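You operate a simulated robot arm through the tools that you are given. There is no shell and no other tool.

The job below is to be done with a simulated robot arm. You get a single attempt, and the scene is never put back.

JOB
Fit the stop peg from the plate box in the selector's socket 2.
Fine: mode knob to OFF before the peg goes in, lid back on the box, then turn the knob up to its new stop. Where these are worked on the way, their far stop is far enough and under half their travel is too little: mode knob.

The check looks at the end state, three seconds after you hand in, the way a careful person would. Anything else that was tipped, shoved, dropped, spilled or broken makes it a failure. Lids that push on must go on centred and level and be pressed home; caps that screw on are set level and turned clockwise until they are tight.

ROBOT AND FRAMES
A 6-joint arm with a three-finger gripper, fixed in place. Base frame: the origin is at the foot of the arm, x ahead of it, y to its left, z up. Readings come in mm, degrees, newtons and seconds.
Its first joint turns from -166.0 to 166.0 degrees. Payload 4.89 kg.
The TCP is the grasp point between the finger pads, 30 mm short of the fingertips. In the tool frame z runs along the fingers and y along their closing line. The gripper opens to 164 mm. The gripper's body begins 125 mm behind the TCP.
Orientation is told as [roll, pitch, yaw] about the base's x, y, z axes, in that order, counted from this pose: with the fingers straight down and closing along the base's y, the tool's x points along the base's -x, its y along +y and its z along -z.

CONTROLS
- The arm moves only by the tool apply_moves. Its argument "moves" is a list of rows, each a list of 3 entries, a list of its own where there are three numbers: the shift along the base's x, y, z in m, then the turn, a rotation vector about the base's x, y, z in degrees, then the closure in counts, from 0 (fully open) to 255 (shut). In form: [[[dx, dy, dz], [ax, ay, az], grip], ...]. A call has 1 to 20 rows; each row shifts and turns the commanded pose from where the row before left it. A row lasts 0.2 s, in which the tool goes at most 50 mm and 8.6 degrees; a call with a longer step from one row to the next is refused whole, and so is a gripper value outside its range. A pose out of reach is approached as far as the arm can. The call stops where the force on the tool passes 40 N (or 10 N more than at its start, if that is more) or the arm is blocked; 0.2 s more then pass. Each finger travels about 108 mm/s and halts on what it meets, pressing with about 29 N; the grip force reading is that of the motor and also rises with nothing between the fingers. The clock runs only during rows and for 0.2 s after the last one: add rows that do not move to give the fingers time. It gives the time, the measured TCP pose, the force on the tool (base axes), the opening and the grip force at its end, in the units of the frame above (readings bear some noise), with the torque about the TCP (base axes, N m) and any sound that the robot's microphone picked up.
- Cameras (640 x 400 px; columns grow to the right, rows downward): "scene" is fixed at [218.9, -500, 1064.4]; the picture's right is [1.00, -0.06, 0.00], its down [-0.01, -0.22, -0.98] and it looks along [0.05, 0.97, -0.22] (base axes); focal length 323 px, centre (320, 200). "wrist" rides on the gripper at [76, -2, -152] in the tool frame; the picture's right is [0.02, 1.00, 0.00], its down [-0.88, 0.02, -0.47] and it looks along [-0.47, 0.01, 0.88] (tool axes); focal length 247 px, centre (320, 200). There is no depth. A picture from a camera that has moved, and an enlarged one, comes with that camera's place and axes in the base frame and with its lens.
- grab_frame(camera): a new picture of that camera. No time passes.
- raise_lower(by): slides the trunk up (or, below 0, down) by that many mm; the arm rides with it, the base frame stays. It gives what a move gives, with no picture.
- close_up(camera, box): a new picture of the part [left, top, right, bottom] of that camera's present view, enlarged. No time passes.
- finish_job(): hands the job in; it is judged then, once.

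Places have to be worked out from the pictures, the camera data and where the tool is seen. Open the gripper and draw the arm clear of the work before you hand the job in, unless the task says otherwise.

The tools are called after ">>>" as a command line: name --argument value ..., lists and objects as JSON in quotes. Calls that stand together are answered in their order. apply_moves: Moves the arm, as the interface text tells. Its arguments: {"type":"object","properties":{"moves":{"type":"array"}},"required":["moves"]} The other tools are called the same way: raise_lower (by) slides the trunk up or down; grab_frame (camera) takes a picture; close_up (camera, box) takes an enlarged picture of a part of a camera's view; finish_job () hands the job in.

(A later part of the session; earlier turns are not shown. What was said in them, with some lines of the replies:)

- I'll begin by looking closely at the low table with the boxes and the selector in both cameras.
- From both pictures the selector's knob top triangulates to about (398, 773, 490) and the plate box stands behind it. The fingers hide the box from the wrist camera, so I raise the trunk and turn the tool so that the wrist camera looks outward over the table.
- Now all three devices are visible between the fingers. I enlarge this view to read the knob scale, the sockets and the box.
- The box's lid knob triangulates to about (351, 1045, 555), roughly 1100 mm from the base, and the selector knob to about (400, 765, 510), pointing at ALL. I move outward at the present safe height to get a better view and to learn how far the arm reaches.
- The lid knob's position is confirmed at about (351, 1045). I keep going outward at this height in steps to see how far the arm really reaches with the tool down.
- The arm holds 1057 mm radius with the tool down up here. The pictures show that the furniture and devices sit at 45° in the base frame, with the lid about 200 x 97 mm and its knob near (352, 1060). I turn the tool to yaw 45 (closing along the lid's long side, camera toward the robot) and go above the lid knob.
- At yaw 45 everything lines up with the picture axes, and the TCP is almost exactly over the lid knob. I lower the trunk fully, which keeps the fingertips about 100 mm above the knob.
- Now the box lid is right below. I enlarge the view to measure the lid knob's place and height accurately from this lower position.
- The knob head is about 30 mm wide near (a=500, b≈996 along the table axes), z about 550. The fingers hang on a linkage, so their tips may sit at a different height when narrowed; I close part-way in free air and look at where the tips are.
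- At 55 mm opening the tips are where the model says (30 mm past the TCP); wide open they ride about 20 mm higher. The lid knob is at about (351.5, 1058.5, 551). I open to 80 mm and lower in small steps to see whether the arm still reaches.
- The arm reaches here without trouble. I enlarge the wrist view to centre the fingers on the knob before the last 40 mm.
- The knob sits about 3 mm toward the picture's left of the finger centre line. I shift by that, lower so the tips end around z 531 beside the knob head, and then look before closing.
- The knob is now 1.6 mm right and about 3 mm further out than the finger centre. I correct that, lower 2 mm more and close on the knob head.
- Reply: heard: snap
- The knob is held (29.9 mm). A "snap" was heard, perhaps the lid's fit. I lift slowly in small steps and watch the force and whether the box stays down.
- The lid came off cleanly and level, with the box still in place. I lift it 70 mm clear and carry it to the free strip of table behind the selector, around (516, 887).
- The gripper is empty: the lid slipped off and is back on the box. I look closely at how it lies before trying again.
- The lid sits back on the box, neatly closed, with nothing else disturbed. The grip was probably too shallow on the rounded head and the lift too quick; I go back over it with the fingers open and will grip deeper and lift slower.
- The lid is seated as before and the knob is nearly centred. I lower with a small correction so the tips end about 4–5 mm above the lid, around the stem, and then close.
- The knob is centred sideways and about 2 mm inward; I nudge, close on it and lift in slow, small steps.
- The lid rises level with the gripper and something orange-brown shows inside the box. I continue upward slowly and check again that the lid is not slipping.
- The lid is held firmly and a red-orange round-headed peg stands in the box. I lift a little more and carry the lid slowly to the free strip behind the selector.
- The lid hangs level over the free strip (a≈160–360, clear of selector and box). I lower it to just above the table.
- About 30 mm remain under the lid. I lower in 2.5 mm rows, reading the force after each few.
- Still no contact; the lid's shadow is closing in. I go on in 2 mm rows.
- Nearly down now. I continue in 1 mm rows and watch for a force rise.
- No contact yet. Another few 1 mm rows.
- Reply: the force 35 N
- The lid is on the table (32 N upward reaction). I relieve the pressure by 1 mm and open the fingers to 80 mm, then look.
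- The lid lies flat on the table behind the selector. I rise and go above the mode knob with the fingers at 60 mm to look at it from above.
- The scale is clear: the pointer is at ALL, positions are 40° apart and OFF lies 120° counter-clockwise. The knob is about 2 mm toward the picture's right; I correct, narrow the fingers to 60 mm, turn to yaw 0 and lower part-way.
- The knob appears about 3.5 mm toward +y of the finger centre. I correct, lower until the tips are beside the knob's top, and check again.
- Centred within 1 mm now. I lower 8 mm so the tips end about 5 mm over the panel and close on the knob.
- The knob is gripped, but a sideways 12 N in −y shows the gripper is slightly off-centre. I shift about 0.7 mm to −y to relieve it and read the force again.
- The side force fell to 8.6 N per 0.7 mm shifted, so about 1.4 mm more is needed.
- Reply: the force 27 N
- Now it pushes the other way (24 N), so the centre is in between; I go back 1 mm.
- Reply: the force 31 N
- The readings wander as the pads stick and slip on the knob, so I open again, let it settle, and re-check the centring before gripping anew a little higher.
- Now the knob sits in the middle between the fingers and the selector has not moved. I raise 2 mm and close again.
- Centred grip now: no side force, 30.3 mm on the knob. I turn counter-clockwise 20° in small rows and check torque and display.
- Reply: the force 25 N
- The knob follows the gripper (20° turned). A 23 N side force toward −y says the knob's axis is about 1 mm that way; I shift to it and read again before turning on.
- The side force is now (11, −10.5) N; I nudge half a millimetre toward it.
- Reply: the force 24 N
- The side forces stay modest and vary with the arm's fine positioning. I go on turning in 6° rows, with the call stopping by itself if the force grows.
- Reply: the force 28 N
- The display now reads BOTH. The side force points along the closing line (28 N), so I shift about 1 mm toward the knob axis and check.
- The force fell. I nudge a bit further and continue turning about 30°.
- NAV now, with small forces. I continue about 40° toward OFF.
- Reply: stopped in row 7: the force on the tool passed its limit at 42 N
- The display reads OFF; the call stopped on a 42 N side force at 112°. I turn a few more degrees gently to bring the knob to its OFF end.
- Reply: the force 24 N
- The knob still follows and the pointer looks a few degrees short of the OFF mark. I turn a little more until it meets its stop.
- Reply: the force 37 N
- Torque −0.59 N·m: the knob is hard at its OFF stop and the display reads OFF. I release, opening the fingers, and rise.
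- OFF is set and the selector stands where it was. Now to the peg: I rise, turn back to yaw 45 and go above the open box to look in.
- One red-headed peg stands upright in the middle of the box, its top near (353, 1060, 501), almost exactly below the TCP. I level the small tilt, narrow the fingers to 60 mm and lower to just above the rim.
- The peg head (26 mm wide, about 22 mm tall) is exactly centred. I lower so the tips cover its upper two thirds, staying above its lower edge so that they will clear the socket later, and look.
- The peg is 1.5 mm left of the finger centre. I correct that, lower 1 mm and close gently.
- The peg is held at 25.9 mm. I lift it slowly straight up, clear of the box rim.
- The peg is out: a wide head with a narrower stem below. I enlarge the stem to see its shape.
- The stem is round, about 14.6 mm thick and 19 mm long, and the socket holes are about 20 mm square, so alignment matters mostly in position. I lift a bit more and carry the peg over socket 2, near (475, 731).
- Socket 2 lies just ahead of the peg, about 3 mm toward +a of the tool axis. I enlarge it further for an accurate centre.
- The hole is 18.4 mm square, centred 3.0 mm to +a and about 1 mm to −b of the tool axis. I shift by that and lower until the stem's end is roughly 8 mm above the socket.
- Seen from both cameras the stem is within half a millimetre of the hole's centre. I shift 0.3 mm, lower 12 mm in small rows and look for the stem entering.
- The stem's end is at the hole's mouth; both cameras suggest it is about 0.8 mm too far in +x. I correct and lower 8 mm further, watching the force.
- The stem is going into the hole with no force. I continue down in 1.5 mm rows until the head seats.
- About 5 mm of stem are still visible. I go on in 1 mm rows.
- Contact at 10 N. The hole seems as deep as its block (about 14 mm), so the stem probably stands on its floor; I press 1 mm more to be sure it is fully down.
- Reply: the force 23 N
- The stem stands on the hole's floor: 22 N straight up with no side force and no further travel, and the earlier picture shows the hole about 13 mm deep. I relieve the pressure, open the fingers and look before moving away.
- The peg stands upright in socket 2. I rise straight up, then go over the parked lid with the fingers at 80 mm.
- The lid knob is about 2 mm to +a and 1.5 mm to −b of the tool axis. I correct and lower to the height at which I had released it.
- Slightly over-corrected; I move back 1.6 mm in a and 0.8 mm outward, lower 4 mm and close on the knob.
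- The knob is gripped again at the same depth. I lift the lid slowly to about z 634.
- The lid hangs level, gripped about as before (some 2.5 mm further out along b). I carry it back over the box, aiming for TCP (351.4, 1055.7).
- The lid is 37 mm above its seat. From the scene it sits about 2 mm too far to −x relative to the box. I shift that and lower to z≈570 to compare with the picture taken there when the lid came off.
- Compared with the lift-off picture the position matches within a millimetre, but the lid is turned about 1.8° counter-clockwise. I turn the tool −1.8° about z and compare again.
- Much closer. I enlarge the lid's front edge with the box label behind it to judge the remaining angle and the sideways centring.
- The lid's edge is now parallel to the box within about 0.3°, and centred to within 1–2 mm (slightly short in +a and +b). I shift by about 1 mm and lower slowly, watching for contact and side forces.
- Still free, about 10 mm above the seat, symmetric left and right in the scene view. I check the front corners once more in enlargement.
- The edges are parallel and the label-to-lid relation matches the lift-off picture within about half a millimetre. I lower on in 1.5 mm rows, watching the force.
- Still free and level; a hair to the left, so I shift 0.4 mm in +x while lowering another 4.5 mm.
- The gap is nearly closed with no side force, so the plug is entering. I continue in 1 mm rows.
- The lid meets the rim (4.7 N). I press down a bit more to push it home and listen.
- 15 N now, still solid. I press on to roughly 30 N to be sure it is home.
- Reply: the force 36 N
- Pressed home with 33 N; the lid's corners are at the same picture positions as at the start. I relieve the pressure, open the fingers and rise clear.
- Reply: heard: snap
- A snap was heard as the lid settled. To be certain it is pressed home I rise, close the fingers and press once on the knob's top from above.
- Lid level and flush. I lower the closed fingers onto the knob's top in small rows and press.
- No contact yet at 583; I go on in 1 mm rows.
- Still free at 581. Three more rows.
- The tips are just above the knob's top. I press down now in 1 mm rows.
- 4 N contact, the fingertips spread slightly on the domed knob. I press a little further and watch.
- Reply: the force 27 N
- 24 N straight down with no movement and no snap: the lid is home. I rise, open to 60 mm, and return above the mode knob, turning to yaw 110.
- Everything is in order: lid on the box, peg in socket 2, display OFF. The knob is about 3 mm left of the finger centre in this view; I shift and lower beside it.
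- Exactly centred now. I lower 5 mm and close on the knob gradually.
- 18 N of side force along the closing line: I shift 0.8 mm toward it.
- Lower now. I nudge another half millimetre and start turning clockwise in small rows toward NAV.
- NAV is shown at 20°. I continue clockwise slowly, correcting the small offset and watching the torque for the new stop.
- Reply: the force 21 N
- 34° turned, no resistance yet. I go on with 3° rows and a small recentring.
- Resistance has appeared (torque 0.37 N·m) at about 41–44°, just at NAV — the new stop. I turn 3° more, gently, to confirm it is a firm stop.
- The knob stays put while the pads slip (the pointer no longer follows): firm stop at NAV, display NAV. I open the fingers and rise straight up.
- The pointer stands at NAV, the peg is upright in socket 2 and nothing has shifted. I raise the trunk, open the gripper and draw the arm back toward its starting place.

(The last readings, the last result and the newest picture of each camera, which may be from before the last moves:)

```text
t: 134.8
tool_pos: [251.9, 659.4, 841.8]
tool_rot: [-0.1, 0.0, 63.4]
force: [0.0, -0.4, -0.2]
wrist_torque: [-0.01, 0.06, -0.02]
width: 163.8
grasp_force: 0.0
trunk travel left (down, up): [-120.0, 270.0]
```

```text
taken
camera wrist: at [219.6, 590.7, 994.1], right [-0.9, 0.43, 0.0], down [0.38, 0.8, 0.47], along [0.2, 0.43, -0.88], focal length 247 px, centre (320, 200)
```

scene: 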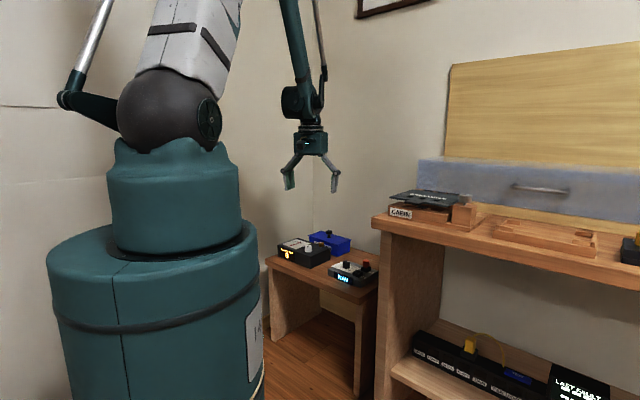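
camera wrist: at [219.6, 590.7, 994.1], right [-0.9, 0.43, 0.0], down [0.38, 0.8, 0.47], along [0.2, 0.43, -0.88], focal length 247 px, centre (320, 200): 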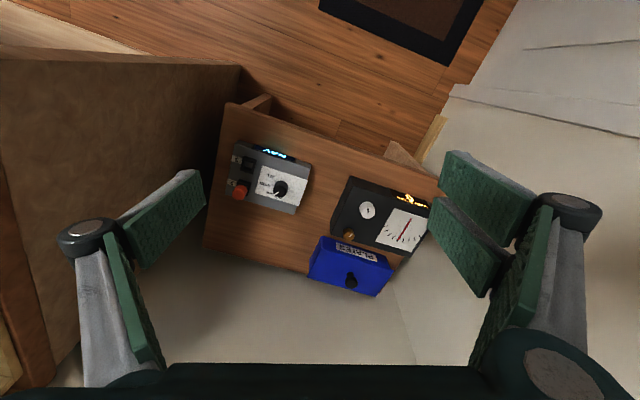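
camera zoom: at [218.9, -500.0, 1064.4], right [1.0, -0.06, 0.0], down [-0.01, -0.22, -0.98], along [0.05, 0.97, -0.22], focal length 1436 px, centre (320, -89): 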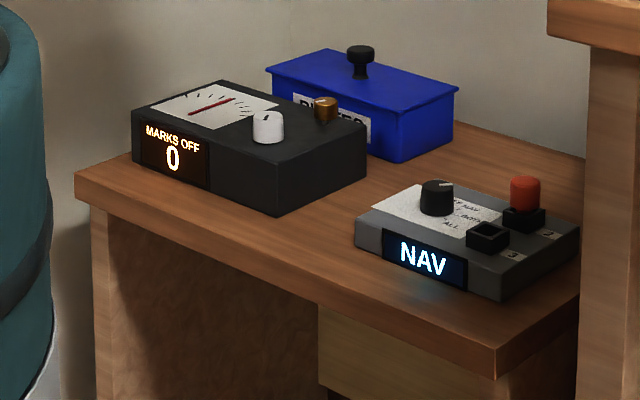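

Everything matches the starting layout apart from the wanted changes. One last enlargement of the box lid and the peg before handing in.

>>> close_up --camera "scene" --box '[300, 220, 360, 260]'

>>> close_up --camera "wrist" --box '[290, 220, 410, 310]'

>>> close_up --camera "wrist" --box '[215, 130, 325, 220]'

```text
10.00 times, centred on (330, 240) of scene
camera zoom: at [218.9, -500.0, 1064.4], right [1.0, -0.06, 0.0], down [-0.01, -0.22, -0.98], along [0.05, 0.97, -0.22], focal length 3232 px, centre (220, -200)
```

zoom: 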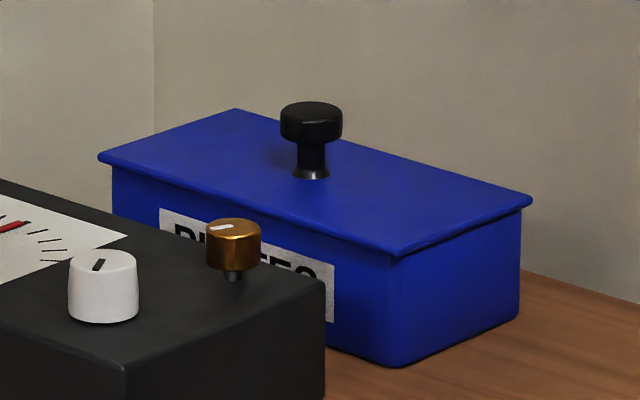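

```text
4.44 times, centred on (350, 265) of wrist
camera zoom: at [219.6, 590.7, 994.1], right [-0.9, 0.43, 0.0], down [0.38, 0.8, 0.47], along [0.2, 0.43, -0.88], focal length 1098 px, centre (187, -89)
```

zoom: 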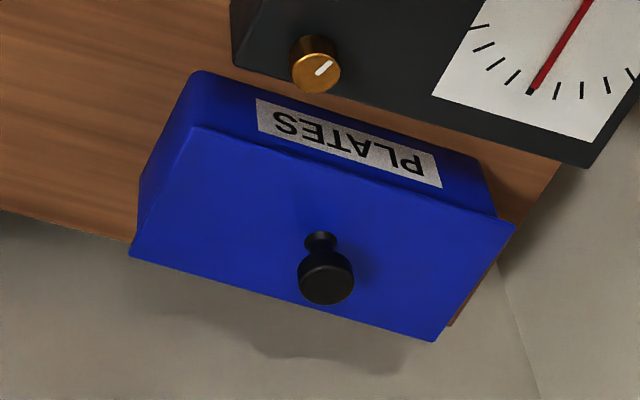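

```text
4.44 times, centred on (270, 175) of wrist
camera zoom: at [219.6, 590.7, 994.1], right [-0.9, 0.43, 0.0], down [0.38, 0.8, 0.47], along [0.2, 0.43, -0.88], focal length 1098 px, centre (542, 311)
```

zoom: 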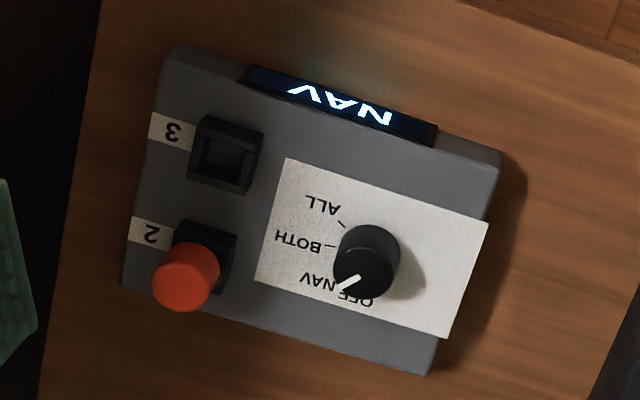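

The lid sits level, centred and pressed home. The peg is upright in socket 2, the knob is at its new stop with NAV displayed, the gripper is open and the arm is clear. I hand the job in.

>>> finish_job

```text
The job is handed in.
```

The stop peg is in socket 2, the lid is back on the plate box, and the mode knob is turned up to its new stop at NAV. I've handed the job in; the check result hasn't come back.

- **Knob to OFF first:** I turned it from ALL to its OFF stop before the peg went in, and the display read OFF.
- **Peg:** it stands upright in socket 2, resting on the hole's floor. The stem is longer than the hole is deep, so about 5 mm of it shows below the head.
- **Lid:** on my first try at taking it off, it slipped out of the gripper and dropped back onto the box; nothing else was disturbed. At the end I seated it level and centred, pressed it down with about 33 N, and heard it snap as I let go.
- **New stop:** turning up from OFF, the knob stopped firmly at NAV, which it had passed freely before the peg was in.

In the last pictures everything else is where it started, and the gripper is open with the arm drawn clear.
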